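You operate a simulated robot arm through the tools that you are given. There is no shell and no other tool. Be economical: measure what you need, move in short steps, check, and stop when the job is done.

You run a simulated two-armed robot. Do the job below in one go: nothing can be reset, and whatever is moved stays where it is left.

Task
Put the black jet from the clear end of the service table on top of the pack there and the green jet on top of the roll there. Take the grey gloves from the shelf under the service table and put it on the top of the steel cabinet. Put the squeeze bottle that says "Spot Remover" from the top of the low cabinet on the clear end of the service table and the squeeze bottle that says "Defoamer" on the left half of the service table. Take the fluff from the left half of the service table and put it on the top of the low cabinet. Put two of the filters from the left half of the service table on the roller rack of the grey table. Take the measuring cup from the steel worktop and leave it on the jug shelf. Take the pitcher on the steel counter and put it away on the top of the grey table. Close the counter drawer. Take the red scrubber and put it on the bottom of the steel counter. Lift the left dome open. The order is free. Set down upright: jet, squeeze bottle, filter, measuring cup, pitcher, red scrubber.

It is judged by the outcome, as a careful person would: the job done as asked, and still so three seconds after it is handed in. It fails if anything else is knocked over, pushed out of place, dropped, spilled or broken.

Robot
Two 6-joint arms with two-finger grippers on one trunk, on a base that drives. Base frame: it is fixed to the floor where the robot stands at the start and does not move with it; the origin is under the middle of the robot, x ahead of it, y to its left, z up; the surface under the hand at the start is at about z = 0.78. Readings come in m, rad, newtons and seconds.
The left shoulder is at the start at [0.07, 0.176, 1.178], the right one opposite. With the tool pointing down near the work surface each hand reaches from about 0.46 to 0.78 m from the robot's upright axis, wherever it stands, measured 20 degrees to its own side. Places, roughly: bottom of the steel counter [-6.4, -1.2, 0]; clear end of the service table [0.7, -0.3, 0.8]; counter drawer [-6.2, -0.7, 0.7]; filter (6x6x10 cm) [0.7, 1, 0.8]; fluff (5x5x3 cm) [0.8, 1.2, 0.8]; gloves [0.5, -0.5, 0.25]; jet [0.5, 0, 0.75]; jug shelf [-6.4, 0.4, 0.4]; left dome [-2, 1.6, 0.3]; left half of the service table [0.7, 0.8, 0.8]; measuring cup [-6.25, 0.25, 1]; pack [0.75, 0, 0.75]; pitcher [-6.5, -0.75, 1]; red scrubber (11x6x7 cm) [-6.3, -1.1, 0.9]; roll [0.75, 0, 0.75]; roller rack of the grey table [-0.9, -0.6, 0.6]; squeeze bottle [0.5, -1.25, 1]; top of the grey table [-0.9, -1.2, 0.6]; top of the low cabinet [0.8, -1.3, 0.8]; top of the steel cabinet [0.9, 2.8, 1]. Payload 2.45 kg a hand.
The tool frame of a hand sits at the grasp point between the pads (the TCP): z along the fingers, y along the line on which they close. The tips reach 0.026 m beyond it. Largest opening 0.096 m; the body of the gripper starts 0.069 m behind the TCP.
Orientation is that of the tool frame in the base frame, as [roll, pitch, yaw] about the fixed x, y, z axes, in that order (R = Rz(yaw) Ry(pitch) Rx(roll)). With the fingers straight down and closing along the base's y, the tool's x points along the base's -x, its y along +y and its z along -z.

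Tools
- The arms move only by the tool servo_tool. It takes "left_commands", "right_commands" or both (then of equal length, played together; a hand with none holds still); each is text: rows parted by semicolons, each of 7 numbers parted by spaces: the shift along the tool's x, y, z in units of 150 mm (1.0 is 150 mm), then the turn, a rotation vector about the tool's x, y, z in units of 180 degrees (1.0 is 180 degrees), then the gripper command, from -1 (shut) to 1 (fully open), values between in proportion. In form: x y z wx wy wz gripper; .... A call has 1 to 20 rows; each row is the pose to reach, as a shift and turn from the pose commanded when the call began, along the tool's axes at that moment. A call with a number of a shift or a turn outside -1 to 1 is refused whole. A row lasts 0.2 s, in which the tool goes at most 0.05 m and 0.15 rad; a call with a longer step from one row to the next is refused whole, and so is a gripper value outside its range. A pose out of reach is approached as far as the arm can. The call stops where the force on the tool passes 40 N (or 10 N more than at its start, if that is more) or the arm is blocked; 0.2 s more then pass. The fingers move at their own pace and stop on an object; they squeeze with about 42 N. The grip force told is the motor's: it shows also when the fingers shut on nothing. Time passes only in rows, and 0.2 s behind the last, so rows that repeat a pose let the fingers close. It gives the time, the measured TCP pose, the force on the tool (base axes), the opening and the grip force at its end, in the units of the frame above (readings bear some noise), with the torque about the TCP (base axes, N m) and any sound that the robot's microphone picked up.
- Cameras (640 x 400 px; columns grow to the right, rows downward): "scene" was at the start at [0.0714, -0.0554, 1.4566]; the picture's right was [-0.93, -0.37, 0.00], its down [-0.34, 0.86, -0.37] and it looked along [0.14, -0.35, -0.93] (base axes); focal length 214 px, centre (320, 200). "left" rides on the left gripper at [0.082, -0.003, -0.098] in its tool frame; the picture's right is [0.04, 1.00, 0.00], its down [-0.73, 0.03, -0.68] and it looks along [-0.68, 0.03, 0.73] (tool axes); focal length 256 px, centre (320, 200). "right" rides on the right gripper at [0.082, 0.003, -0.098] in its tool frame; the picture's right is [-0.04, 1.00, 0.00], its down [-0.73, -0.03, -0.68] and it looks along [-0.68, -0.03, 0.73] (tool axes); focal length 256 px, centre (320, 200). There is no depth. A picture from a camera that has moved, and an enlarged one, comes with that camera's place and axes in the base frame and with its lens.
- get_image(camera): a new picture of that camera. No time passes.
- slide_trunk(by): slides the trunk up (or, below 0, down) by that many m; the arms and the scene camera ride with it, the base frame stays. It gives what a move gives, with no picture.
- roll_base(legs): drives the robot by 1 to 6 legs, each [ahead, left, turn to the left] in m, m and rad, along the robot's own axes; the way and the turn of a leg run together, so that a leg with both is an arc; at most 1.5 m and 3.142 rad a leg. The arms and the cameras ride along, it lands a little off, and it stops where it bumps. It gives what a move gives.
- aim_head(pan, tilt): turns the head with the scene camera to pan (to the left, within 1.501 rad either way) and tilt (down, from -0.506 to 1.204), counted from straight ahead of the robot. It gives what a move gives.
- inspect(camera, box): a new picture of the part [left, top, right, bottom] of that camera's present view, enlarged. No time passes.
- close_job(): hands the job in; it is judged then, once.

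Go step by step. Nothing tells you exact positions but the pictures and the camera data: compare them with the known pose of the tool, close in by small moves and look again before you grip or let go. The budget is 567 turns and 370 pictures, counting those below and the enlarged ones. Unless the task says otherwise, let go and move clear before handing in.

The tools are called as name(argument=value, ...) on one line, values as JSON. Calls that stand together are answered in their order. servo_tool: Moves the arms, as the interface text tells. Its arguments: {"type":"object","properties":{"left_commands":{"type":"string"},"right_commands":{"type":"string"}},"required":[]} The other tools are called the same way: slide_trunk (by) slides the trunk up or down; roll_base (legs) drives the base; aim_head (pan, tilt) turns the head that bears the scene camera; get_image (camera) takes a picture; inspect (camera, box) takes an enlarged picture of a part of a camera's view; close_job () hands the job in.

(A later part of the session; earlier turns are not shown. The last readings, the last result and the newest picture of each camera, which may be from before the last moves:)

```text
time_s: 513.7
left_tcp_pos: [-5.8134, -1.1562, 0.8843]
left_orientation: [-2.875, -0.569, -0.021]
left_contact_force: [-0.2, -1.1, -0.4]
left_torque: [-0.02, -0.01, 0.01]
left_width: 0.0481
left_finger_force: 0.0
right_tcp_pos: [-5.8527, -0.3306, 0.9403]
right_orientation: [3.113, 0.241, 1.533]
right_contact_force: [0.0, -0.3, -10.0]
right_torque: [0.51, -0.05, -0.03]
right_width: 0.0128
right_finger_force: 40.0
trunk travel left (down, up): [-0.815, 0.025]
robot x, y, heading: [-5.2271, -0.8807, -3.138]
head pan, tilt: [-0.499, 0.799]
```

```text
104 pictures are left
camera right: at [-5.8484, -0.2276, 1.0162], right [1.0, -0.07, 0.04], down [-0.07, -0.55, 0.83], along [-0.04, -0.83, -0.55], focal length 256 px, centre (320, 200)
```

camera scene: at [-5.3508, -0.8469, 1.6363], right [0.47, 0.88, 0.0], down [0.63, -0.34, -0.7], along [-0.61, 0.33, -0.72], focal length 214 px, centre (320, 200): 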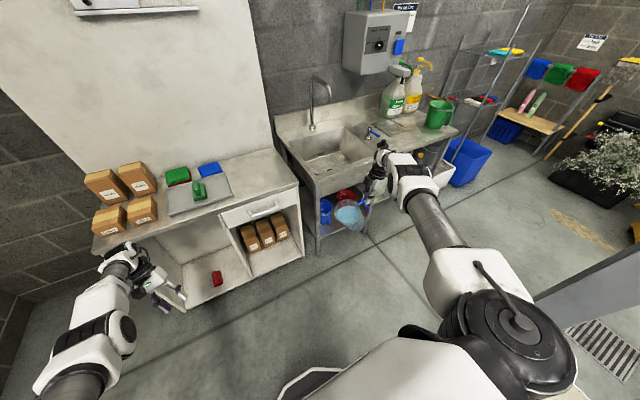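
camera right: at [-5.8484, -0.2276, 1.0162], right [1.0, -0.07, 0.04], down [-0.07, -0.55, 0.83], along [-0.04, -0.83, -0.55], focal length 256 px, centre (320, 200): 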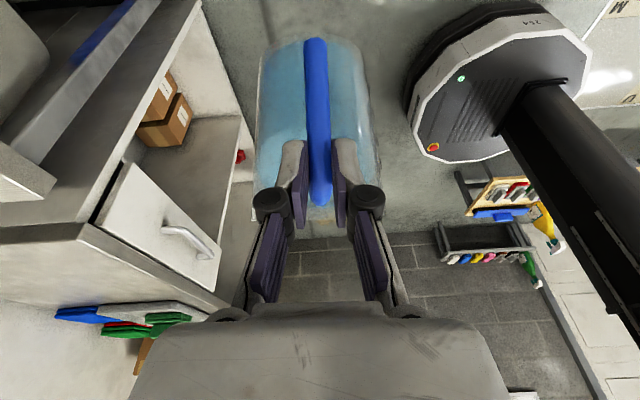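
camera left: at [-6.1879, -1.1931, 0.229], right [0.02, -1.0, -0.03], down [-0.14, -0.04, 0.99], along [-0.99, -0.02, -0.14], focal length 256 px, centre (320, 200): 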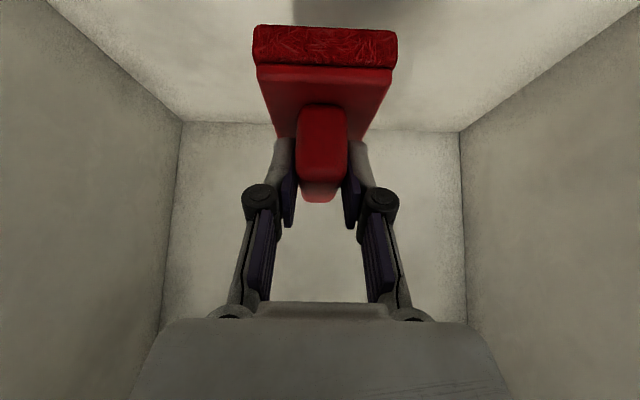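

The pitcher hangs ~33° tilted in the grip. I'll set it back on the counter to right it and regrip. First raise both hands (left clear of the tray).

servo_tool(left_commands="0.13 0 -0.2 0 -0.045 0 0; 0.26 0 -0.4 0 -0.09 0 0; 0.4 0 -0.6 0 -0.135 0 0; 0.54 0 -0.84 0 -0.18 0 0; 0.54 0 -0.84 0 -0.18 0 0", right_commands="-0.03 0 -0.15 0 0 0 -1; -0.07 0 -0.3 0 0 0 -1; -0.11 0 -0.45 0 0 0 -1; -0.15 0 -0.62 0 0 0 -1; -0.19 0 -0.776 0 0 0 -1")

get_image(camera="scene")

```text
time_s: 514.9
left_tcp_pos: [-5.8715, -1.179, 1.0353]
left_orientation: [-2.813, -0.482, -0.052]
left_contact_force: [0.2, -0.3, -0.8]
left_torque: [0.04, 0.0, 0.02]
left_width: 0.048
left_finger_force: 0.1
left hand out of reach, approached as far as the arm can: row 1, 2, 3, 4, 5
right_tcp_pos: [-5.8561, -0.3306, 1.061]
right_orientation: [3.113, 0.241, 1.534]
right_contact_force: [0.7, -0.5, -9.4]
right_torque: [0.49, -0.06, -0.01]
right_width: 0.0124
right_finger_force: 39.5
trunk travel left (down, up): [-0.815, 0.025]
robot x, y, heading: [-5.2289, -0.8864, -3.139]
head pan, tilt: [-0.499, 0.799]
```

```text
103 pictures are left
camera scene: at [-5.3495, -0.8478, 1.6365], right [0.48, 0.88, 0.0], down [0.63, -0.34, -0.7], along [-0.61, 0.33, -0.72], focal length 214 px, centre (320, 200)
```

scene: 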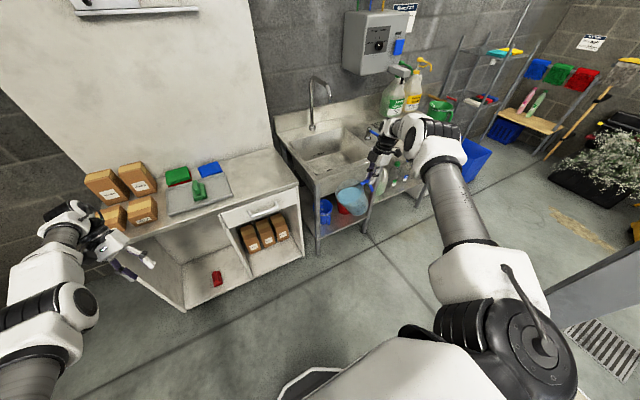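

roll_base(legs=[[0.1, 0.27, 0], [0.22, 0, 0]])

aim_head(pan=-0.3, tilt=0.8)

get_image(camera="scene")

get_image(camera="right")

```text
time_s: 518.1
left_tcp_pos: [-6.1876, -1.4542, 1.0365]
left_orientation: [-2.813, -0.483, -0.041]
left_contact_force: [0.2, -0.8, 0.4]
left_torque: [0.03, 0.01, -0.01]
left_width: 0.0483
left_finger_force: 0.0
right_tcp_pos: [-6.1808, -0.6061, 1.0597]
right_orientation: [3.113, 0.241, 1.541]
right_contact_force: [0.5, -0.4, -10.0]
right_torque: [0.54, -0.05, -0.01]
right_width: 0.0129
right_finger_force: 39.2
trunk travel left (down, up): [-0.815, 0.025]
robot x, y, heading: [-5.5461, -1.156, -3.125]
head pan, tilt: [-0.499, 0.799]
```

```text
time_s: 518.9
left_tcp_pos: [-6.1903, -1.4568, 1.0343]
left_orientation: [-2.814, -0.484, -0.043]
left_contact_force: [-0.6, -0.1, 0.1]
left_torque: [0.01, -0.01, -0.03]
left_width: 0.0479
left_finger_force: 0.0
right_tcp_pos: [-6.1829, -0.6073, 1.0581]
right_orientation: [3.111, 0.241, 1.54]
right_contact_force: [0.9, 0.2, -9.8]
right_torque: [0.59, -0.04, 0.03]
right_width: 0.0125
right_finger_force: 39.8
trunk travel left (down, up): [-0.815, 0.025]
robot x, y, heading: [-5.5456, -1.1586, -3.13]
head pan, tilt: [-0.3, 0.799]
```

```text
102 pictures are left
camera scene: at [-5.678, -1.1341, 1.6362], right [0.28, 0.96, 0.0], down [0.69, -0.2, -0.7], along [-0.67, 0.2, -0.72], focal length 214 px, centre (320, 200)
```

scene: 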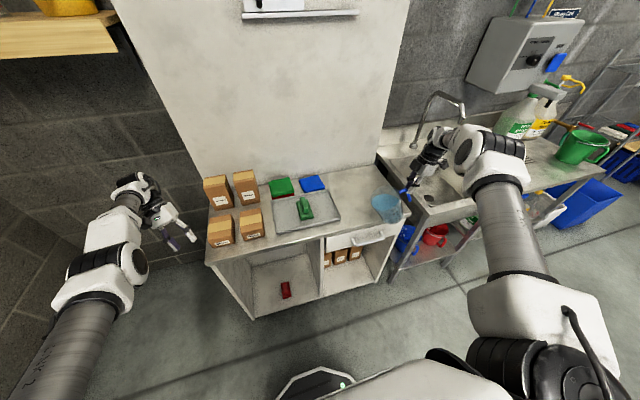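

```text
101 pictures are left
camera right: at [-6.1789, -0.5041, 1.1342], right [1.0, -0.06, 0.04], down [-0.07, -0.55, 0.83], along [-0.03, -0.83, -0.55], focal length 256 px, centre (320, 200)
```

right: 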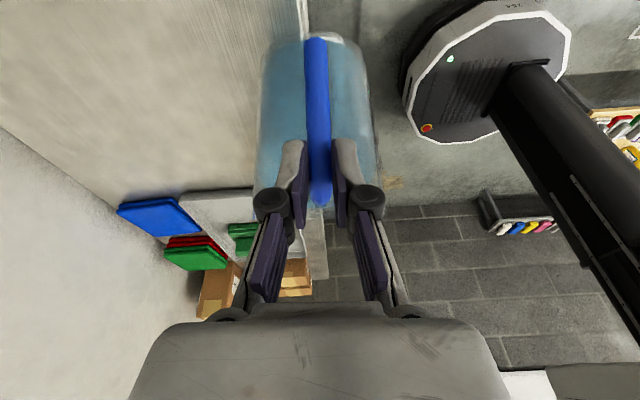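

servo_tool(right_commands="0 -0.15 0 0 0 0 -1; 0 -0.3 0 0 0 0 -1; 0 -0.45 0 0 0 0 -1; 0 -0.6 0 0 0 0 -1; 0 -0.7 0 0 0 0 -1")

inspect(camera="scene", box=[330, 130, 470, 250])

```text
time_s: 520.1
left_tcp_pos: [-6.1895, -1.4576, 1.0332]
left_orientation: [-2.813, -0.485, -0.041]
left_contact_force: [0.5, -0.1, 0.0]
left_torque: [-0.03, -0.04, -0.01]
left_width: 0.0481
left_finger_force: 0.1
right_tcp_pos: [-6.2241, -0.632, 1.0618]
right_orientation: [3.111, 0.239, 1.541]
right_contact_force: [-0.2, -0.3, -10.2]
right_torque: [0.52, -0.01, -0.01]
right_width: 0.0131
right_finger_force: 39.8
right hand out of reach, approached as far as the arm can: row 2, 3, 4, 5
trunk travel left (down, up): [-0.815, 0.025]
robot x, y, heading: [-5.5448, -1.1569, -3.129]
head pan, tilt: [-0.3, 0.799]
```

```text
3.33 times, centred on (400, 190) of scene
camera zoom: at [-5.6784, -1.1351, 1.6362], right [0.28, 0.96, 0.0], down [0.69, -0.2, -0.7], along [-0.67, 0.2, -0.72], focal length 715 px, centre (53, 233)
```

zoom: 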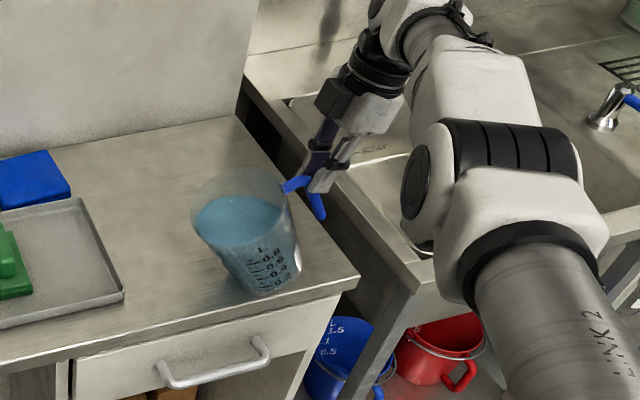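

roll_base(legs=[[0.05, -0.1, 0]])

servo_tool(right_commands="-0.2 -0.1 0 0 0 0 -1; -0.4 -0.2 0 0 0 0 -1; -0.6 -0.3 0 0 0 0 -1; -0.65 -0.4 0 0 0 0 -1")

inspect(camera="scene", box=[310, 130, 470, 260])

```text
time_s: 521.3
left_tcp_pos: [-6.2409, -1.3558, 1.0341]
left_orientation: [-2.814, -0.483, -0.045]
left_contact_force: [-0.3, -0.5, 0.1]
left_torque: [0.03, 0.01, -0.02]
left_width: 0.048
left_finger_force: 0.0
right_tcp_pos: [-6.2708, -0.5289, 1.0631]
right_orientation: [3.113, 0.239, 1.54]
right_contact_force: [0.3, -0.2, -9.6]
right_torque: [0.55, -0.07, -0.03]
right_width: 0.0126
right_finger_force: 39.4
trunk travel left (down, up): [-0.815, 0.025]
robot x, y, heading: [-5.5988, -1.056, -3.134]
head pan, tilt: [-0.3, 0.799]
```

```text
time_s: 522.3
left_tcp_pos: [-6.2414, -1.3545, 1.0348]
left_orientation: [-2.813, -0.483, -0.043]
left_contact_force: [-0.1, -1.3, 0.9]
left_torque: [0.01, 0.04, 0.01]
left_width: 0.0482
left_finger_force: 0.1
right_tcp_pos: [-6.3181, -0.6262, 1.0826]
right_orientation: [3.114, 0.242, 1.537]
right_contact_force: [-0.4, -0.5, -9.2]
right_torque: [0.61, -0.04, -0.01]
right_width: 0.0128
right_finger_force: 39.1
right hand out of reach, approached as far as the arm can: row 3, 4
trunk travel left (down, up): [-0.815, 0.025]
robot x, y, heading: [-5.5969, -1.0543, -3.133]
head pan, tilt: [-0.3, 0.799]
```

```text
3.08 times, centred on (390, 195) of scene
camera zoom: at [-5.7281, -1.0342, 1.6363], right [0.29, 0.96, 0.0], down [0.69, -0.2, -0.7], along [-0.67, 0.2, -0.72], focal length 660 px, centre (105, 215)
```

zoom: 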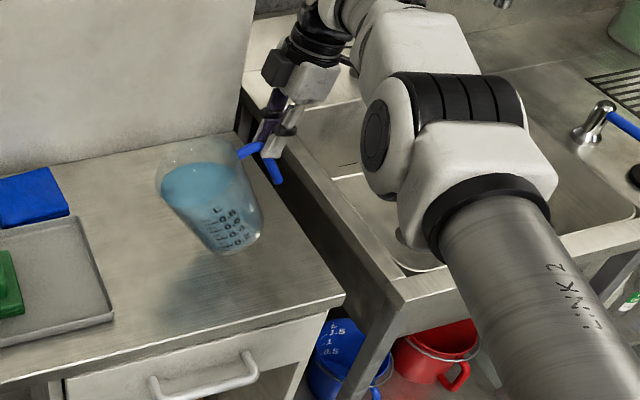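

servo_tool(right_commands="0.02 0 0.08 0 0 0 -1; 0.04 0 0.16 0 0 0 -1; 0.06 0 0.24 0 0 0 -1; 0.07 0 0.28 0 0 0 -1")

inspect(camera="scene", box=[310, 130, 470, 260])

```text
time_s: 523.3
left_tcp_pos: [-6.2356, -1.3552, 1.0394]
left_orientation: [-2.813, -0.477, -0.044]
left_contact_force: [-0.1, -0.1, -0.6]
left_torque: [0.0, 0.01, 0.01]
left_width: 0.0479
left_finger_force: 0.1
right_tcp_pos: [-6.308, -0.6293, 1.0485]
right_orientation: [3.126, 0.239, 1.542]
right_contact_force: [1.9, 8.3, 29.8]
right_torque: [-0.78, 0.06, 0.04]
right_width: 0.0126
right_finger_force: 39.3
right hand out of reach, approached as far as the arm can: row 3, 4
trunk travel left (down, up): [-0.815, 0.025]
robot x, y, heading: [-5.5999, -1.0558, -3.133]
head pan, tilt: [-0.3, 0.799]
```

```text
3.08 times, centred on (390, 195) of scene
camera zoom: at [-5.7188, -1.036, 1.6379], right [0.29, 0.96, 0.0], down [0.68, -0.2, -0.7], along [-0.67, 0.2, -0.71], focal length 660 px, centre (105, 215)
```

zoom: 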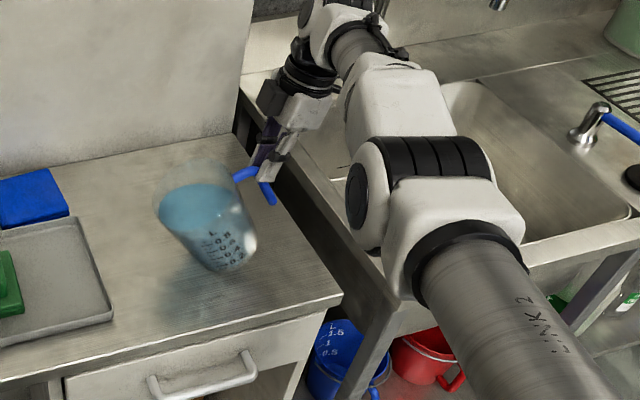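

The grip is firm, so instead I'll rotate the wrist to bring the pitcher upright before setting it down: first raise a little, then rotate about x.

servo_tool(right_commands="-0.02 0.05 -0.08 0 0 0 -1; -0.05 0.05 -0.2 0 0 0 -1; -0.08 0.05 -0.3 0 -0.02 0 -1; -0.08 0.05 -0.3 0 -0.05 0 -1; -0.08 0.05 -0.3 0 -0.08 0 -1")

inspect(camera="scene", box=[310, 130, 470, 260])

```text
time_s: 524.5
left_tcp_pos: [-6.2406, -1.3538, 1.036]
left_orientation: [-2.813, -0.481, -0.046]
left_contact_force: [-0.2, 0.2, -0.1]
left_torque: [0.03, -0.02, -0.03]
left_width: 0.0479
left_finger_force: 0.0
right_tcp_pos: [-6.3003, -0.6356, 1.0897]
right_orientation: [3.11, 0.493, 1.531]
right_contact_force: [0.3, 0.1, -8.7]
right_torque: [0.77, -0.06, -0.04]
right_width: 0.0128
right_finger_force: 39.0
right hand out of reach, approached as far as the arm can: row 1, 2, 3, 5
trunk travel left (down, up): [-0.815, 0.025]
robot x, y, heading: [-5.5952, -1.0539, -3.133]
head pan, tilt: [-0.3, 0.799]
```

```text
3.08 times, centred on (390, 195) of scene
camera zoom: at [-5.7275, -1.0335, 1.6364], right [0.29, 0.96, 0.0], down [0.69, -0.21, -0.7], along [-0.67, 0.2, -0.72], focal length 660 px, centre (105, 215)
```

zoom: 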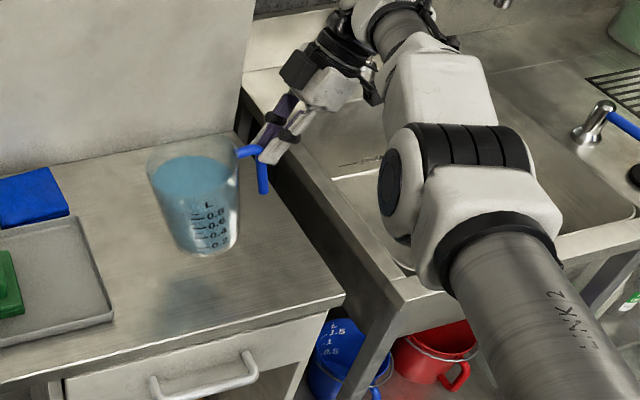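

servo_tool(right_commands="0 0 0 0 -0.03 0 -1; 0 0 0 0 -0.06 0 -1; 0 0 0 0 -0.09 0 -1; 0 0 0 0 -0.108 0 -1")

inspect(camera="scene", box=[310, 130, 470, 260])

```text
time_s: 525.5
left_tcp_pos: [-6.2402, -1.3536, 1.0363]
left_orientation: [-2.814, -0.482, -0.045]
left_contact_force: [0.0, 1.4, 0.0]
left_torque: [-0.02, -0.01, 0.02]
left_width: 0.0481
left_finger_force: 0.2
right_tcp_pos: [-6.2782, -0.6454, 1.097]
right_orientation: [3.101, 0.832, 1.517]
right_contact_force: [-0.2, 1.0, -9.4]
right_torque: [0.97, -0.1, -0.02]
right_width: 0.0125
right_finger_force: 39.6
right hand out of reach, approached as far as the arm can: row 1, 2, 3, 4
trunk travel left (down, up): [-0.815, 0.025]
robot x, y, heading: [-5.5977, -1.0542, -3.128]
head pan, tilt: [-0.3, 0.799]
```

```text
3.08 times, centred on (390, 195) of scene
camera zoom: at [-5.7275, -1.0325, 1.6364], right [0.29, 0.96, 0.0], down [0.69, -0.21, -0.7], along [-0.67, 0.2, -0.72], focal length 660 px, centre (105, 215)
```

zoom: 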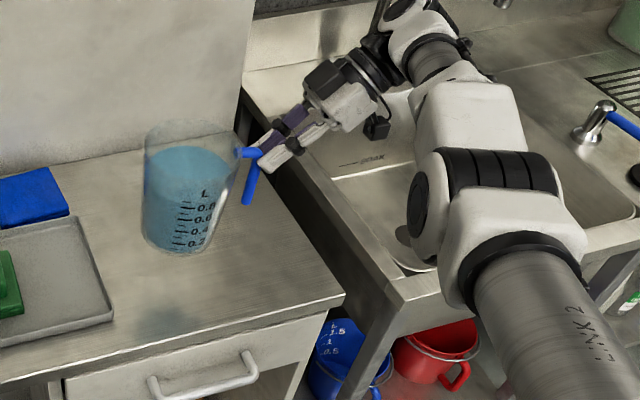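

The pitcher is upright again in the tilted hand and firmly held. I carry it as is: back off a little, centre between bench and post at y≈-0.80, then back out, checking after every leg.

roll_base(legs=[[-0.3, 0, 0]])

roll_base(legs=[[0, -0.25, 0]])

get_image(camera="scene")

```text
time_s: 527.5
left_tcp_pos: [-5.9484, -1.3518, 1.0352]
left_orientation: [-2.814, -0.485, -0.044]
left_contact_force: [-0.1, -0.1, 0.7]
left_torque: [0.02, 0.01, -0.02]
left_width: 0.0481
left_finger_force: 0.2
right_tcp_pos: [-5.9866, -0.6433, 1.0963]
right_orientation: [3.097, 0.832, 1.516]
right_contact_force: [-0.2, 0.5, -10.2]
right_torque: [1.0, -0.07, 0.0]
right_width: 0.0124
right_finger_force: 39.3
trunk travel left (down, up): [-0.815, 0.025]
robot x, y, heading: [-5.3052, -1.0512, -3.127]
head pan, tilt: [-0.3, 0.799]
```

```text
time_s: 529.3
left_tcp_pos: [-5.9503, -1.1049, 1.0355]
left_orientation: [-2.811, -0.483, -0.041]
left_contact_force: [-0.1, -0.4, -0.7]
left_torque: [-0.02, 0.02, 0.02]
left_width: 0.0481
left_finger_force: 0.1
right_tcp_pos: [-5.9904, -0.3975, 1.0968]
right_orientation: [3.1, 0.831, 1.521]
right_contact_force: [-1.0, -0.5, -9.9]
right_torque: [1.02, -0.1, 0.0]
right_width: 0.0127
right_finger_force: 39.6
trunk travel left (down, up): [-0.815, 0.025]
robot x, y, heading: [-5.3078, -0.8035, -3.132]
head pan, tilt: [-0.3, 0.799]
```

```text
95 pictures are left
camera scene: at [-5.4382, -0.7819, 1.6364], right [0.28, 0.96, 0.0], down [0.69, -0.2, -0.7], along [-0.67, 0.2, -0.72], focal length 214 px, centre (320, 200)
```

scene: 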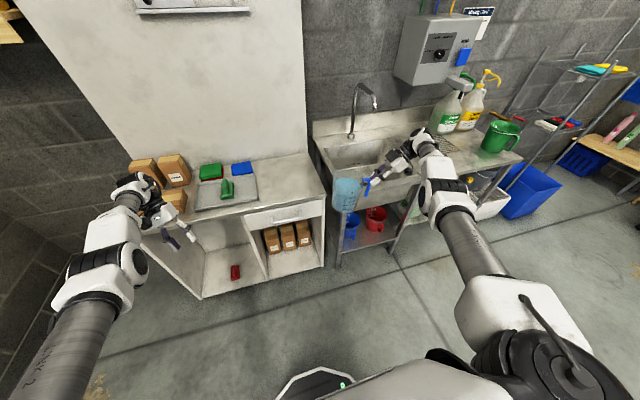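

aim_head(pan=1.5, tilt=0.7)

get_image(camera="scene")

aim_head(pan=-1.5, tilt=0.7)

get_image(camera="scene")

```text
time_s: 531.1
left_tcp_pos: [-5.9492, -1.1048, 1.035]
left_orientation: [-2.813, -0.483, -0.037]
left_contact_force: [-0.4, -0.3, -0.8]
left_torque: [0.02, -0.01, 0.01]
left_width: 0.0481
left_finger_force: 0.1
right_tcp_pos: [-5.989, -0.3952, 1.0962]
right_orientation: [3.1, 0.831, 1.522]
right_contact_force: [0.9, -0.1, -10.3]
right_torque: [0.99, -0.1, -0.01]
right_width: 0.0127
right_finger_force: 39.4
trunk travel left (down, up): [-0.815, 0.025]
robot x, y, heading: [-5.3116, -0.8024, -3.127]
head pan, tilt: [1.499, 0.7]
```

```text
94 pictures are left
camera scene: at [-5.3655, -0.8878, 1.6448], right [-1.0, 0.06, 0.0], down [0.04, 0.64, -0.77], along [-0.04, -0.76, -0.64], focal length 214 px, centre (320, 200)
```

scene: 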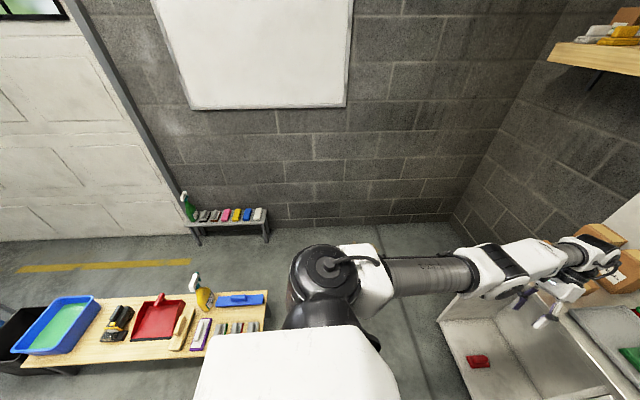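

```text
time_s: 533.7
left_tcp_pos: [-5.9501, -1.1043, 1.0351]
left_orientation: [-2.814, -0.483, -0.038]
left_contact_force: [0.5, -0.4, -0.4]
left_torque: [0.0, 0.04, -0.01]
left_width: 0.048
left_finger_force: 0.0
right_tcp_pos: [-5.9898, -0.3949, 1.0968]
right_orientation: [3.099, 0.83, 1.521]
right_contact_force: [0.2, -0.3, -9.5]
right_torque: [0.99, -0.08, 0.02]
right_width: 0.0127
right_finger_force: 39.1
trunk travel left (down, up): [-0.815, 0.025]
robot x, y, heading: [-5.3053, -0.8001, -3.126]
head pan, tilt: [-1.499, 0.7]
```

```text
93 pictures are left
camera scene: at [-5.3682, -0.7184, 1.6447], right [1.0, 0.09, 0.0], down [0.06, -0.64, -0.76], along [-0.07, 0.76, -0.64], focal length 214 px, centre (320, 200)
```

scene: 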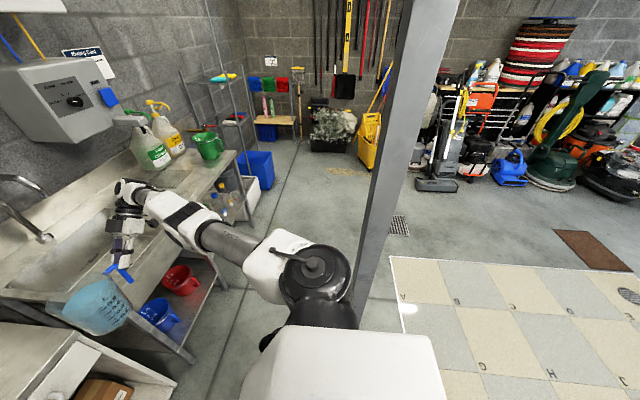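

The bench lies along y≤-1.25 and its items look in order; the post is near [-5.12, 0]. At y=-0.80 there is room on both sides. Backing out.

roll_base(legs=[[-0.5, 0, -0.015]])

roll_base(legs=[[-0.65, 0, 0]])

get_image(camera="scene")

```text
time_s: 536.6
left_tcp_pos: [-5.4635, -1.0857, 1.0348]
left_orientation: [-2.816, -0.483, -0.065]
left_contact_force: [-0.5, 0.7, -0.1]
left_torque: [-0.02, 0.0, 0.0]
left_width: 0.0481
left_finger_force: 0.1
right_tcp_pos: [-5.484, -0.3748, 1.0966]
right_orientation: [3.101, 0.831, 1.497]
right_contact_force: [0.7, -0.6, -9.4]
right_torque: [1.01, -0.1, -0.02]
right_width: 0.0129
right_finger_force: 38.9
trunk travel left (down, up): [-0.815, 0.025]
robot x, y, heading: [-4.8114, -0.7982, 3.133]
head pan, tilt: [-1.499, 0.7]
```

```text
time_s: 540.2
left_tcp_pos: [-4.8211, -1.0896, 1.0347]
left_orientation: [-2.815, -0.485, -0.076]
left_contact_force: [-0.5, -0.8, -0.6]
left_torque: [0.01, -0.02, -0.01]
left_width: 0.048
left_finger_force: 0.1
right_tcp_pos: [-4.8356, -0.3799, 1.0969]
right_orientation: [3.1, 0.83, 1.486]
right_contact_force: [0.6, -0.8, -10.6]
right_torque: [0.98, -0.08, -0.01]
right_width: 0.013
right_finger_force: 39.2
trunk travel left (down, up): [-0.815, 0.025]
robot x, y, heading: [-4.1714, -0.8115, 3.122]
head pan, tilt: [-1.499, 0.7]
```

```text
92 pictures are left
camera scene: at [-4.2266, -0.7251, 1.6446], right [1.0, 0.05, 0.0], down [0.03, -0.64, -0.76], along [-0.04, 0.76, -0.64], focal length 214 px, centre (320, 200)
```

scene: 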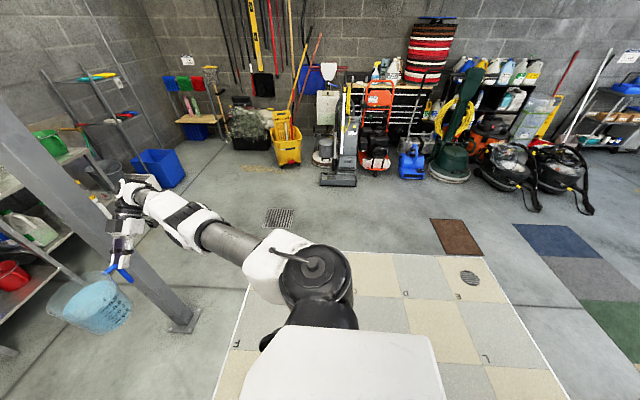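

Clear of the post. Now strafe right to y≈0.62.

roll_base(legs=[[0, -0.7, 0.02], [0, -0.72, 0]])

roll_base(legs=[[-1.2, 0, 0], [-1.2, 0, 0]])

get_image(camera="scene")

```text
time_s: 547.5
left_tcp_pos: [-4.8151, 0.2928, 1.0345]
left_orientation: [-2.814, -0.484, -0.036]
left_contact_force: [-0.5, -0.2, 0.1]
left_torque: [-0.02, -0.05, -0.03]
left_width: 0.048
left_finger_force: 0.1
right_tcp_pos: [-4.8552, 1.002, 1.0967]
right_orientation: [3.1, 0.83, 1.52]
right_contact_force: [-0.5, 0.5, -9.1]
right_torque: [1.01, -0.06, 0.01]
right_width: 0.0128
right_finger_force: 39.5
trunk travel left (down, up): [-0.815, 0.025]
robot x, y, heading: [-4.1751, 0.595, -3.132]
head pan, tilt: [-1.499, 0.7]
```

```text
time_s: 559.2
left_tcp_pos: [-2.4382, 0.3053, 1.035]
left_orientation: [-2.813, -0.485, -0.065]
left_contact_force: [0.1, -0.7, -0.2]
left_torque: [0.04, 0.04, 0.0]
left_width: 0.0479
left_finger_force: 0.0
right_tcp_pos: [-2.4577, 1.0132, 1.0965]
right_orientation: [3.102, 0.83, 1.495]
right_contact_force: [0.1, -0.4, -9.3]
right_torque: [1.01, -0.06, 0.0]
right_width: 0.013
right_finger_force: 38.9
trunk travel left (down, up): [-0.815, 0.025]
robot x, y, heading: [-1.7923, 0.5882, 3.131]
head pan, tilt: [-1.499, 0.7]
```

```text
91 pictures are left
camera scene: at [-1.8464, 0.6746, 1.6446], right [1.0, 0.06, 0.0], down [0.04, -0.64, -0.76], along [-0.05, 0.76, -0.64], focal length 214 px, centre (320, 200)
```

scene: 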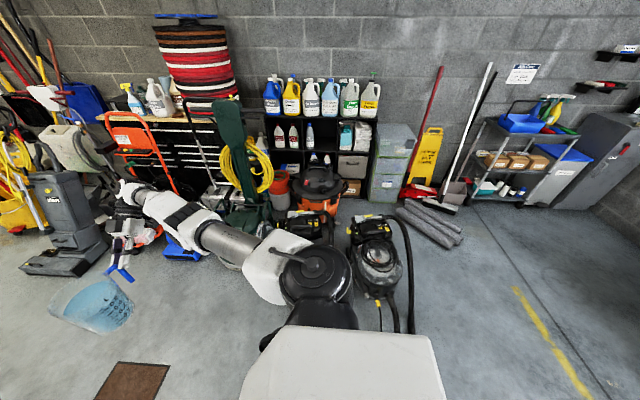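

roll_base(legs=[[-0.9, 0, 0.01], [-0.87, 0, 0]])

aim_head(pan=0.5, tilt=0.6)

get_image(camera="scene")

```text
time_s: 568.1
left_tcp_pos: [-0.6871, 0.2916, 1.0349]
left_orientation: [-2.813, -0.482, -0.053]
left_contact_force: [0.0, -0.3, -0.4]
left_torque: [0.03, -0.01, -0.04]
left_width: 0.0477
left_finger_force: 0.1
right_tcp_pos: [-0.7176, 1.0001, 1.097]
right_orientation: [3.1, 0.832, 1.506]
right_contact_force: [-1.2, 1.3, -9.3]
right_torque: [1.0, -0.05, -0.01]
right_width: 0.013
right_finger_force: 39.5
trunk travel left (down, up): [-0.815, 0.025]
robot x, y, heading: [-0.0422, 0.5845, -3.143]
head pan, tilt: [-1.499, 0.7]
```

```text
time_s: 570.0
left_tcp_pos: [-0.6865, 0.2916, 1.0341]
left_orientation: [-2.813, -0.484, -0.053]
left_contact_force: [-0.4, 0.7, 0.3]
left_torque: [0.01, -0.02, 0.01]
left_width: 0.0478
left_finger_force: 0.0
right_tcp_pos: [-0.7165, 1.0005, 1.0965]
right_orientation: [3.1, 0.831, 1.509]
right_contact_force: [0.1, 0.4, -10.2]
right_torque: [1.02, -0.06, -0.02]
right_width: 0.0128
right_finger_force: 39.2
trunk travel left (down, up): [-0.815, 0.025]
robot x, y, heading: [-0.0428, 0.5868, -3.14]
head pan, tilt: [0.499, 0.6]
```

```text
90 pictures are left
camera scene: at [-0.1707, 0.5409, 1.6533], right [-0.48, 0.88, 0.0], down [0.5, 0.27, -0.82], along [-0.72, -0.4, -0.57], focal length 214 px, centre (320, 200)
```

scene: 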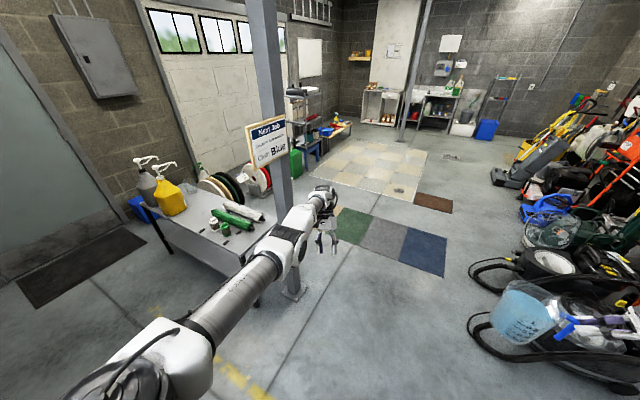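

I'm beside the grey table. Before strafing in, I try to bring the left arm back to a normal, compact posture here in free space.

servo_tool(left_commands="-0.02 0 0.17 -0.02 -0.03 0 0; -0.04 0 0.34 -0.04 -0.06 0 0; -0.05 0 0.5 -0.06 -0.09 0 0; -0.06 0 0.68 -0.08 -0.12 0 0; -0.08 0 0.86 -0.104 -0.154 0 0")

get_image(camera="scene")

```text
time_s: 571.2
left_tcp_pos: [-0.6864, 0.2904, 1.0358]
left_orientation: [-2.813, -0.485, -0.053]
left_contact_force: [-0.4, -0.1, 0.1]
left_torque: [0.0, 0.01, -0.01]
left_width: 0.0481
left_finger_force: 0.1
left hand out of reach, approached as far as the arm can: row 1, 2, 3, 4, 5
right_tcp_pos: [-0.7164, 0.9992, 1.0963]
right_orientation: [3.099, 0.831, 1.507]
right_contact_force: [0.2, -0.2, -10.2]
right_torque: [0.97, -0.06, 0.03]
right_width: 0.0129
right_finger_force: 39.0
trunk travel left (down, up): [-0.815, 0.025]
robot x, y, heading: [-0.0413, 0.5864, -3.14]
head pan, tilt: [0.499, 0.6]
```

```text
89 pictures are left
camera scene: at [-0.1708, 0.5408, 1.6533], right [-0.48, 0.88, 0.0], down [0.5, 0.27, -0.82], along [-0.72, -0.4, -0.57], focal length 214 px, centre (320, 200)
```

scene: 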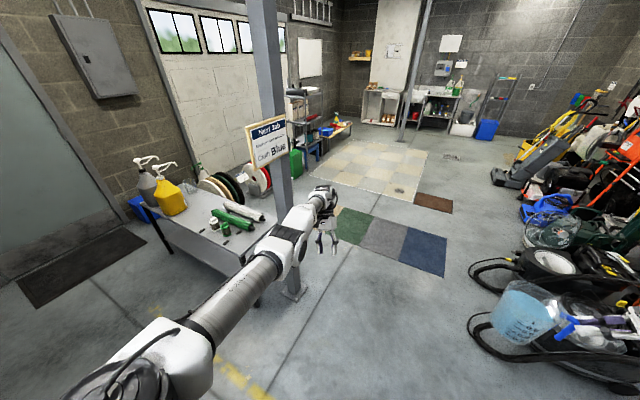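

servo_tool(left_commands="-0.2 -0.01 -0.03 0 0 0 0; -0.4 -0.02 -0.06 0 0 0 0; -0.6 -0.03 -0.1 0 0 0 0; -0.8 -0.04 -0.13 0 0 0 0; -1 -0.05 -0.16 0 0 0 0")

servo_tool(left_commands="-0.05 -0.04 0.14 0 0 0 0; -0.1 -0.08 0.28 0 0 0 0; -0.15 -0.12 0.42 0 0 0 0; -0.2 -0.16 0.56 0 0 0 0")

get_image(camera="scene")

```text
time_s: 572.4
left_tcp_pos: [-0.6859, 0.2913, 1.035]
left_orientation: [-2.814, -0.485, -0.052]
left_contact_force: [0.8, 0.5, -0.9]
left_torque: [0.0, -0.02, 0.01]
left_width: 0.0478
left_finger_force: 0.0
left hand out of reach, approached as far as the arm can: row 1, 2, 3, 4, 5
right_tcp_pos: [-0.7159, 1.0, 1.0966]
right_orientation: [3.101, 0.831, 1.507]
right_contact_force: [-0.4, 1.0, -9.5]
right_torque: [0.98, -0.06, 0.0]
right_width: 0.0128
right_finger_force: 39.6
trunk travel left (down, up): [-0.815, 0.025]
robot x, y, heading: [-0.0364, 0.586, -3.141]
head pan, tilt: [0.499, 0.6]
```

```text
time_s: 573.4
left_tcp_pos: [-0.6705, 0.3194, 0.9502]
left_orientation: [-2.8, -0.475, -0.075]
left_contact_force: [1.1, -0.5, -0.9]
left_torque: [-0.04, 0.0, 0.0]
left_width: 0.0481
left_finger_force: 0.2
left hand out of reach, approached as far as the arm can: row 1, 2, 3, 4
right_tcp_pos: [-0.7165, 0.9981, 1.0962]
right_orientation: [3.096, 0.832, 1.507]
right_contact_force: [0.3, 0.3, -9.2]
right_torque: [0.99, -0.08, 0.01]
right_width: 0.0128
right_finger_force: 39.3
trunk travel left (down, up): [-0.815, 0.025]
robot x, y, heading: [-0.0412, 0.5825, -3.134]
head pan, tilt: [0.499, 0.6]
```

```text
88 pictures are left
camera scene: at [-0.1711, 0.5409, 1.6533], right [-0.48, 0.88, 0.0], down [0.5, 0.27, -0.82], along [-0.72, -0.4, -0.57], focal length 214 px, centre (320, 200)
```

scene: 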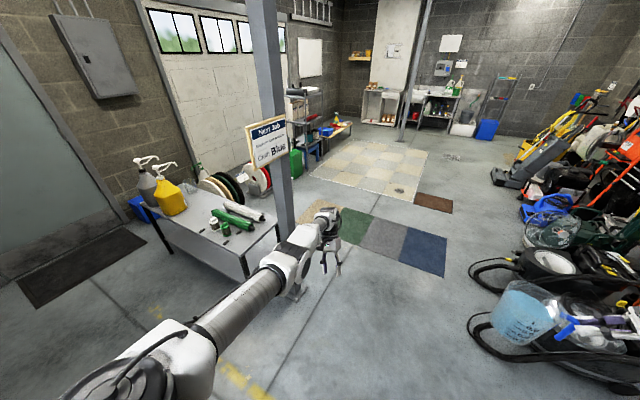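

servo_tool(left_commands="-0.1 -0.06 0.2 0 0 0 0; -0.2 -0.12 0.4 0 0 0 0; -0.3 -0.18 0.6 0 0 0 0; -0.4 -0.24 0.8 0 0 0 0")

servo_tool(left_commands="-0.1 0 0.1 -0.03 -0.03 0 0; -0.2 0 0.2 -0.06 -0.06 0 0; -0.3 0 0.3 -0.09 -0.09 0 0; -0.4 0 0.4 -0.1 -0.12 0 0")

get_image(camera="scene")

```text
time_s: 574.4
left_tcp_pos: [-0.6357, 0.3825, 0.8596]
left_orientation: [-2.813, -0.48, -0.054]
left_contact_force: [0.7, 0.5, 0.1]
left_torque: [0.01, -0.02, 0.02]
left_width: 0.048
left_finger_force: 0.1
left hand out of reach, approached as far as the arm can: row 1, 2, 3, 4
right_tcp_pos: [-0.7167, 1.0012, 1.0963]
right_orientation: [3.099, 0.832, 1.505]
right_contact_force: [0.3, 0.3, -10.4]
right_torque: [1.0, -0.09, 0.01]
right_width: 0.0126
right_finger_force: 40.1
trunk travel left (down, up): [-0.815, 0.025]
robot x, y, heading: [-0.0409, 0.5852, -3.141]
head pan, tilt: [0.499, 0.6]
```

```text
time_s: 575.4
left_tcp_pos: [-0.5948, 0.4141, 0.807]
left_orientation: [-3.049, -0.073, 0.013]
left_contact_force: [-0.2, 0.5, -0.1]
left_torque: [0.0, -0.07, 0.03]
left_width: 0.0482
left_finger_force: 0.0
left hand out of reach, approached as far as the arm can: row 1, 2, 3, 4
right_tcp_pos: [-0.7157, 1.0001, 1.0962]
right_orientation: [3.099, 0.83, 1.506]
right_contact_force: [-0.2, -0.1, -9.7]
right_torque: [0.98, -0.03, 0.01]
right_width: 0.0124
right_finger_force: 38.9
trunk travel left (down, up): [-0.815, 0.025]
robot x, y, heading: [-0.0424, 0.583, -3.137]
head pan, tilt: [0.499, 0.6]
```

```text
87 pictures are left
camera scene: at [-0.171, 0.5409, 1.6533], right [-0.48, 0.88, 0.0], down [0.5, 0.27, -0.82], along [-0.72, -0.4, -0.57], focal length 214 px, centre (320, 200)
```

scene: 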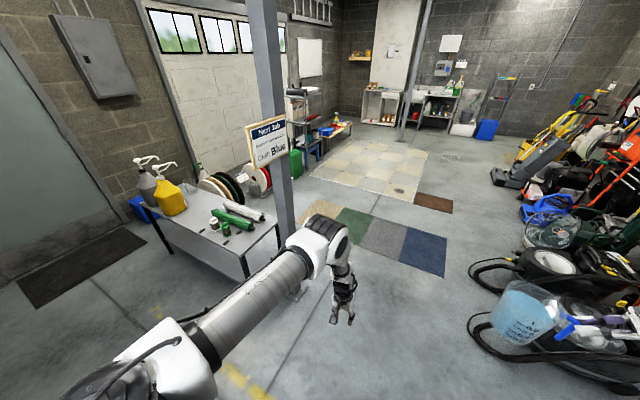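

servo_tool(left_commands="0.02 0.15 -0.2 0 0 0 -0.5; 0.05 0.3 -0.4 0 0 0 -0.5; 0.08 0.45 -0.6 0 0 0 -0.5; 0.1 0.6 -0.8 0.02 -0.01 0 -0.5; 0.12 0.75 -0.95 0.03 -0.02 0 -0.5")

get_image(camera="scene")

```text
time_s: 576.6
left_tcp_pos: [-0.5839, 0.2858, 0.9421]
left_orientation: [-2.953, -0.011, 0.022]
left_contact_force: [0.0, -0.4, 0.2]
left_torque: [0.03, 0.01, 0.0]
left_width: 0.024
left_finger_force: 0.1
left hand out of reach, approached as far as the arm can: row 3
right_tcp_pos: [-0.7145, 0.9994, 1.0975]
right_orientation: [3.102, 0.828, 1.508]
right_contact_force: [1.5, -0.1, -10.0]
right_torque: [0.98, -0.04, 0.02]
right_width: 0.0128
right_finger_force: 39.8
trunk travel left (down, up): [-0.815, 0.025]
robot x, y, heading: [-0.0407, 0.5852, -3.143]
head pan, tilt: [0.499, 0.6]
```

```text
86 pictures are left
camera scene: at [-0.1695, 0.5385, 1.6533], right [-0.48, 0.88, 0.0], down [0.5, 0.27, -0.82], along [-0.72, -0.4, -0.57], focal length 214 px, centre (320, 200)
```

scene: 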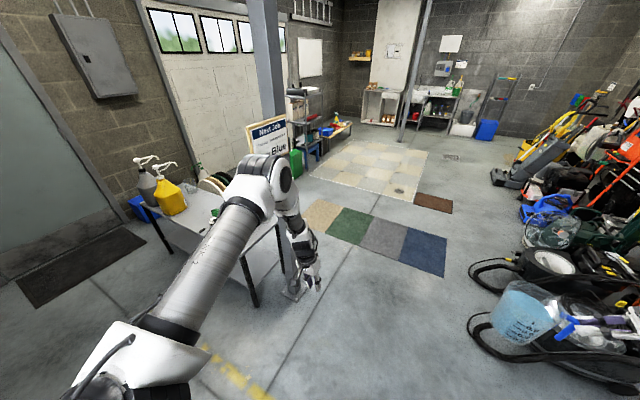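

servo_tool(left_commands="0 0.05 -0.25 0 0 0 -0.5; 0 0.1 -0.5 0.01 0 0 -0.5; 0 0.15 -0.75 0.03 0 0 -0.5; 0 0.2 -0.95 0.05 0 0 -0.5")

roll_base(legs=[[-0.06, 0, 0]])

slide_trunk(by=-0.15)

get_image(camera="scene")

```text
time_s: 577.6
left_tcp_pos: [-0.6071, 0.2769, 1.045]
left_orientation: [-2.787, -0.009, 0.024]
left_contact_force: [-0.4, 0.5, 0.6]
left_torque: [-0.01, -0.02, -0.01]
left_width: 0.0239
left_finger_force: 0.0
left hand out of reach, approached as far as the arm can: row 1, 2, 3, 4
right_tcp_pos: [-0.715, 0.9999, 1.0971]
right_orientation: [3.099, 0.831, 1.507]
right_contact_force: [0.0, 0.4, -9.4]
right_torque: [0.98, -0.07, -0.03]
right_width: 0.0127
right_finger_force: 39.2
trunk travel left (down, up): [-0.815, 0.025]
robot x, y, heading: [-0.0421, 0.5828, -3.135]
head pan, tilt: [0.499, 0.6]
```

```text
time_s: 578.6
left_tcp_pos: [-0.5551, 0.2782, 1.0396]
left_orientation: [-2.791, -0.013, 0.024]
left_contact_force: [-0.7, 0.5, 0.5]
left_torque: [-0.01, -0.07, -0.06]
left_width: 0.024
left_finger_force: 0.1
right_tcp_pos: [-0.6644, 1.0007, 1.0927]
right_orientation: [3.09, 0.831, 1.498]
right_contact_force: [-2.2, -1.0, -10.0]
right_torque: [0.99, -0.09, 0.01]
right_width: 0.0128
right_finger_force: 39.7
trunk travel left (down, up): [-0.815, 0.025]
robot x, y, heading: [0.0183, 0.5845, -3.139]
head pan, tilt: [0.499, 0.6]
```

```text
time_s: 580.3
left_tcp_pos: [-0.5496, 0.2769, 0.8931]
left_orientation: [-2.79, -0.005, 0.024]
left_contact_force: [-0.4, 0.0, -0.1]
left_torque: [0.02, 0.02, -0.03]
left_width: 0.0239
left_finger_force: 0.0
right_tcp_pos: [-0.6576, 0.9992, 0.946]
right_orientation: [3.1, 0.832, 1.507]
right_contact_force: [0.1, 0.3, -10.0]
right_torque: [1.0, -0.08, 0.01]
right_width: 0.0127
right_finger_force: 39.7
trunk travel left (down, up): [-0.665, 0.175]
robot x, y, heading: [0.0151, 0.5822, -3.14]
head pan, tilt: [0.499, 0.6]
```

```text
85 pictures are left
camera scene: at [-0.112, 0.5409, 1.5033], right [-0.48, 0.88, 0.0], down [0.5, 0.27, -0.82], along [-0.72, -0.4, -0.57], focal length 214 px, centre (320, 200)
```

scene: 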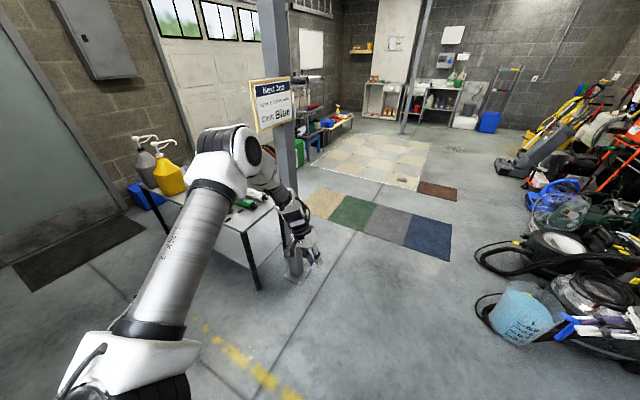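

Left arm is compact. Now strafe to y≈-1.21 along the aisle.

roll_base(legs=[[0, 0.9, 0]])

roll_base(legs=[[0, 0.87, 0]])

aim_head(pan=-0.1, tilt=0.75)

get_image(camera="scene")

```text
time_s: 585.1
left_tcp_pos: [-0.5513, -0.6375, 0.8935]
left_orientation: [-2.788, -0.008, 0.019]
left_contact_force: [0.0, 0.1, 0.9]
left_torque: [-0.04, -0.03, -0.01]
left_width: 0.024
left_finger_force: 0.0
right_tcp_pos: [-0.6576, 0.0863, 0.947]
right_orientation: [3.099, 0.831, 1.503]
right_contact_force: [0.1, -0.3, -10.4]
right_torque: [0.95, -0.04, 0.02]
right_width: 0.0126
right_finger_force: 39.8
trunk travel left (down, up): [-0.665, 0.175]
robot x, y, heading: [0.0148, -0.3319, 3.144]
head pan, tilt: [0.499, 0.6]
```

```text
time_s: 589.8
left_tcp_pos: [-0.5393, -1.5243, 0.8943]
left_orientation: [-2.79, -0.008, 0.04]
left_contact_force: [-0.3, 0.0, 0.2]
left_torque: [-0.02, 0.02, 0.01]
left_width: 0.0238
left_finger_force: 0.0
right_tcp_pos: [-0.6594, -0.8026, 0.9462]
right_orientation: [3.098, 0.832, 1.521]
right_contact_force: [-0.1, 0.8, -9.5]
right_torque: [0.95, -0.03, -0.02]
right_width: 0.0127
right_finger_force: 39.6
trunk travel left (down, up): [-0.665, 0.175]
robot x, y, heading: [0.02, -1.2096, -3.125]
head pan, tilt: [0.499, 0.6]
```

```text
time_s: 590.8
left_tcp_pos: [-0.5388, -1.5241, 0.8937]
left_orientation: [-2.789, -0.008, 0.04]
left_contact_force: [-0.2, -0.4, -0.2]
left_torque: [0.0, 0.01, 0.04]
left_width: 0.0242
left_finger_force: 0.1
right_tcp_pos: [-0.6586, -0.8034, 0.9462]
right_orientation: [3.098, 0.829, 1.521]
right_contact_force: [0.6, -0.2, -10.0]
right_torque: [1.0, -0.05, 0.02]
right_width: 0.0127
right_finger_force: 39.5
trunk travel left (down, up): [-0.665, 0.175]
robot x, y, heading: [0.0216, -1.2082, -3.127]
head pan, tilt: [-0.099, 0.75]
```

```text
84 pictures are left
camera scene: at [-0.1119, -1.2033, 1.4904], right [0.08, 1.0, 0.0], down [0.68, -0.06, -0.73], along [-0.73, 0.06, -0.68], focal length 214 px, centre (320, 200)
```

scene: 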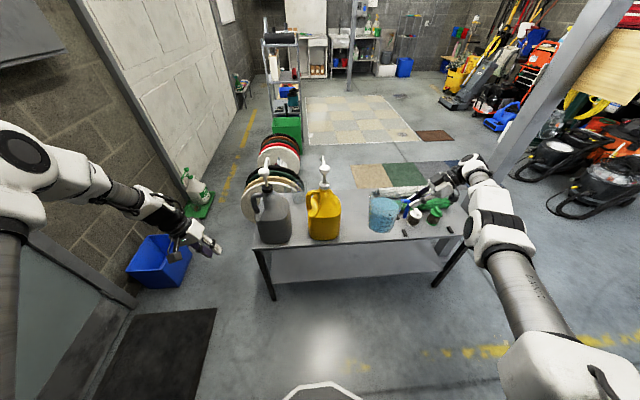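

The pitcher should go to about [-0.87, -0.945], between the yellow bottle and the rack, leaving room for the tilted hand. I move the left hand further out first, then go ahead.

servo_tool(left_commands="0.1 0.2 -0.05 0 0 0 -0.5; 0.2 0.4 -0.1 0 0 0 -0.5; 0.25 0.6 -0.1 0 0 0 -0.5; 0.3 0.75 -0.1 0 0 0 -0.5")

roll_base(legs=[[0.12, 0.055, -0.014]])

get_image(camera="scene")

get_image(camera="right")

```text
time_s: 591.8
left_tcp_pos: [-0.5274, -1.592, 0.8155]
left_orientation: [-2.776, 0.0, 0.043]
left_contact_force: [0.3, -0.2, -0.2]
left_torque: [0.06, -0.03, -0.03]
left_width: 0.0239
left_finger_force: 0.1
left hand out of reach, approached as far as the arm can: row 1, 2, 3, 4
right_tcp_pos: [-0.6581, -0.8046, 0.9458]
right_orientation: [3.099, 0.827, 1.52]
right_contact_force: [-0.5, -0.9, -9.6]
right_torque: [0.94, -0.05, -0.01]
right_width: 0.0128
right_finger_force: 39.4
trunk travel left (down, up): [-0.665, 0.175]
robot x, y, heading: [0.0244, -1.204, -3.129]
head pan, tilt: [-0.099, 0.75]
```

```text
time_s: 593.0
left_tcp_pos: [-0.6487, -1.6439, 0.8169]
left_orientation: [-2.779, -0.001, 0.032]
left_contact_force: [-0.7, 0.1, -0.1]
left_torque: [0.01, 0.02, -0.01]
left_width: 0.024
left_finger_force: 0.0
right_tcp_pos: [-0.7723, -0.8525, 0.9444]
right_orientation: [3.099, 0.83, 1.509]
right_contact_force: [0.3, 0.0, -9.2]
right_torque: [0.97, -0.04, 0.01]
right_width: 0.0128
right_finger_force: 39.3
trunk travel left (down, up): [-0.665, 0.175]
robot x, y, heading: [-0.0941, -1.2672, -3.138]
head pan, tilt: [-0.099, 0.75]
```

```text
83 pictures are left
camera scene: at [-0.2299, -1.2585, 1.4905], right [0.09, 1.0, 0.0], down [0.68, -0.07, -0.73], along [-0.73, 0.07, -0.68], focal length 214 px, centre (320, 200)
```

scene: 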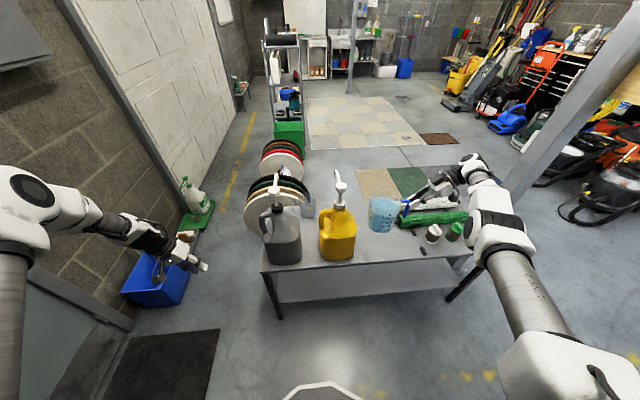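

```text
82 pictures are left
camera right: at [-0.7652, -0.7238, 0.9521], right [1.0, -0.06, 0.06], down [-0.06, 0.01, 1.0], along [-0.06, -1.0, 0.0], focal length 256 px, centre (320, 200)
```

right: 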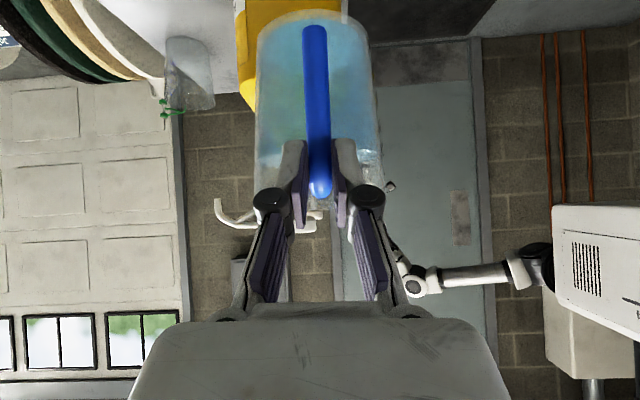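

roll_base(legs=[[0.09, 0, 0]])

slide_trunk(by=-0.13)

get_image(camera="right")

get_image(camera="scene")

```text
time_s: 594.1
left_tcp_pos: [-0.7377, -1.6442, 0.8168]
left_orientation: [-2.778, 0.001, 0.033]
left_contact_force: [-0.2, 0.1, -0.1]
left_torque: [0.0, -0.02, 0.01]
left_width: 0.0241
left_finger_force: 0.0
right_tcp_pos: [-0.8635, -0.8533, 0.9451]
right_orientation: [3.097, 0.829, 1.509]
right_contact_force: [-0.3, 0.2, -10.6]
right_torque: [0.96, -0.04, 0.0]
right_width: 0.0127
right_finger_force: 39.6
trunk travel left (down, up): [-0.665, 0.175]
robot x, y, heading: [-0.1831, -1.2659, -3.133]
head pan, tilt: [-0.099, 0.75]
```

```text
time_s: 595.7
left_tcp_pos: [-0.7366, -1.6451, 0.6876]
left_orientation: [-2.779, 0.0, 0.033]
left_contact_force: [0.4, -0.9, -0.2]
left_torque: [0.0, 0.03, -0.01]
left_width: 0.0236
left_finger_force: 0.1
right_tcp_pos: [-0.8625, -0.8544, 0.8151]
right_orientation: [3.099, 0.829, 1.511]
right_contact_force: [-0.5, 0.3, -10.6]
right_torque: [0.98, -0.03, 0.0]
right_width: 0.0129
right_finger_force: 39.4
trunk travel left (down, up): [-0.535, 0.305]
robot x, y, heading: [-0.1856, -1.2649, -3.134]
head pan, tilt: [-0.099, 0.75]
```

```text
81 pictures are left
camera right: at [-0.8552, -0.7258, 0.8218], right [1.0, -0.05, 0.06], down [-0.06, 0.01, 1.0], along [-0.06, -1.0, 0.0], focal length 256 px, centre (320, 200)
```

right: 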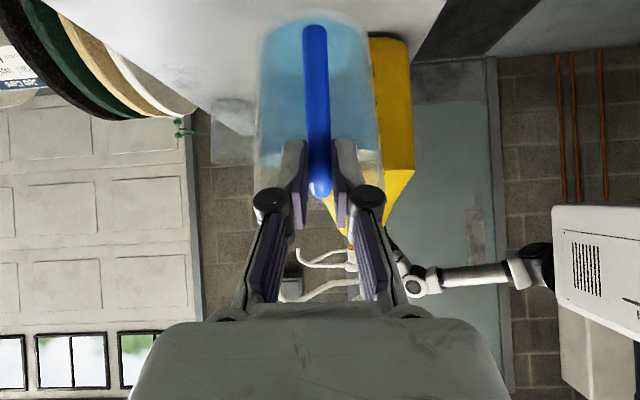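

```text
80 pictures are left
camera scene: at [-0.3191, -1.2597, 1.3604], right [0.09, 1.0, 0.0], down [0.68, -0.06, -0.73], along [-0.73, 0.07, -0.68], focal length 214 px, centre (320, 200)
```

scene: 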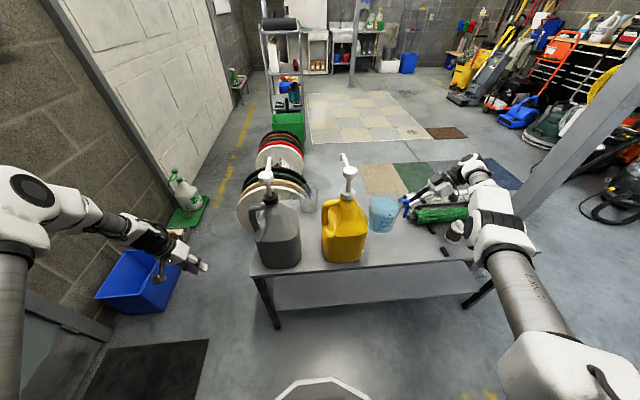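

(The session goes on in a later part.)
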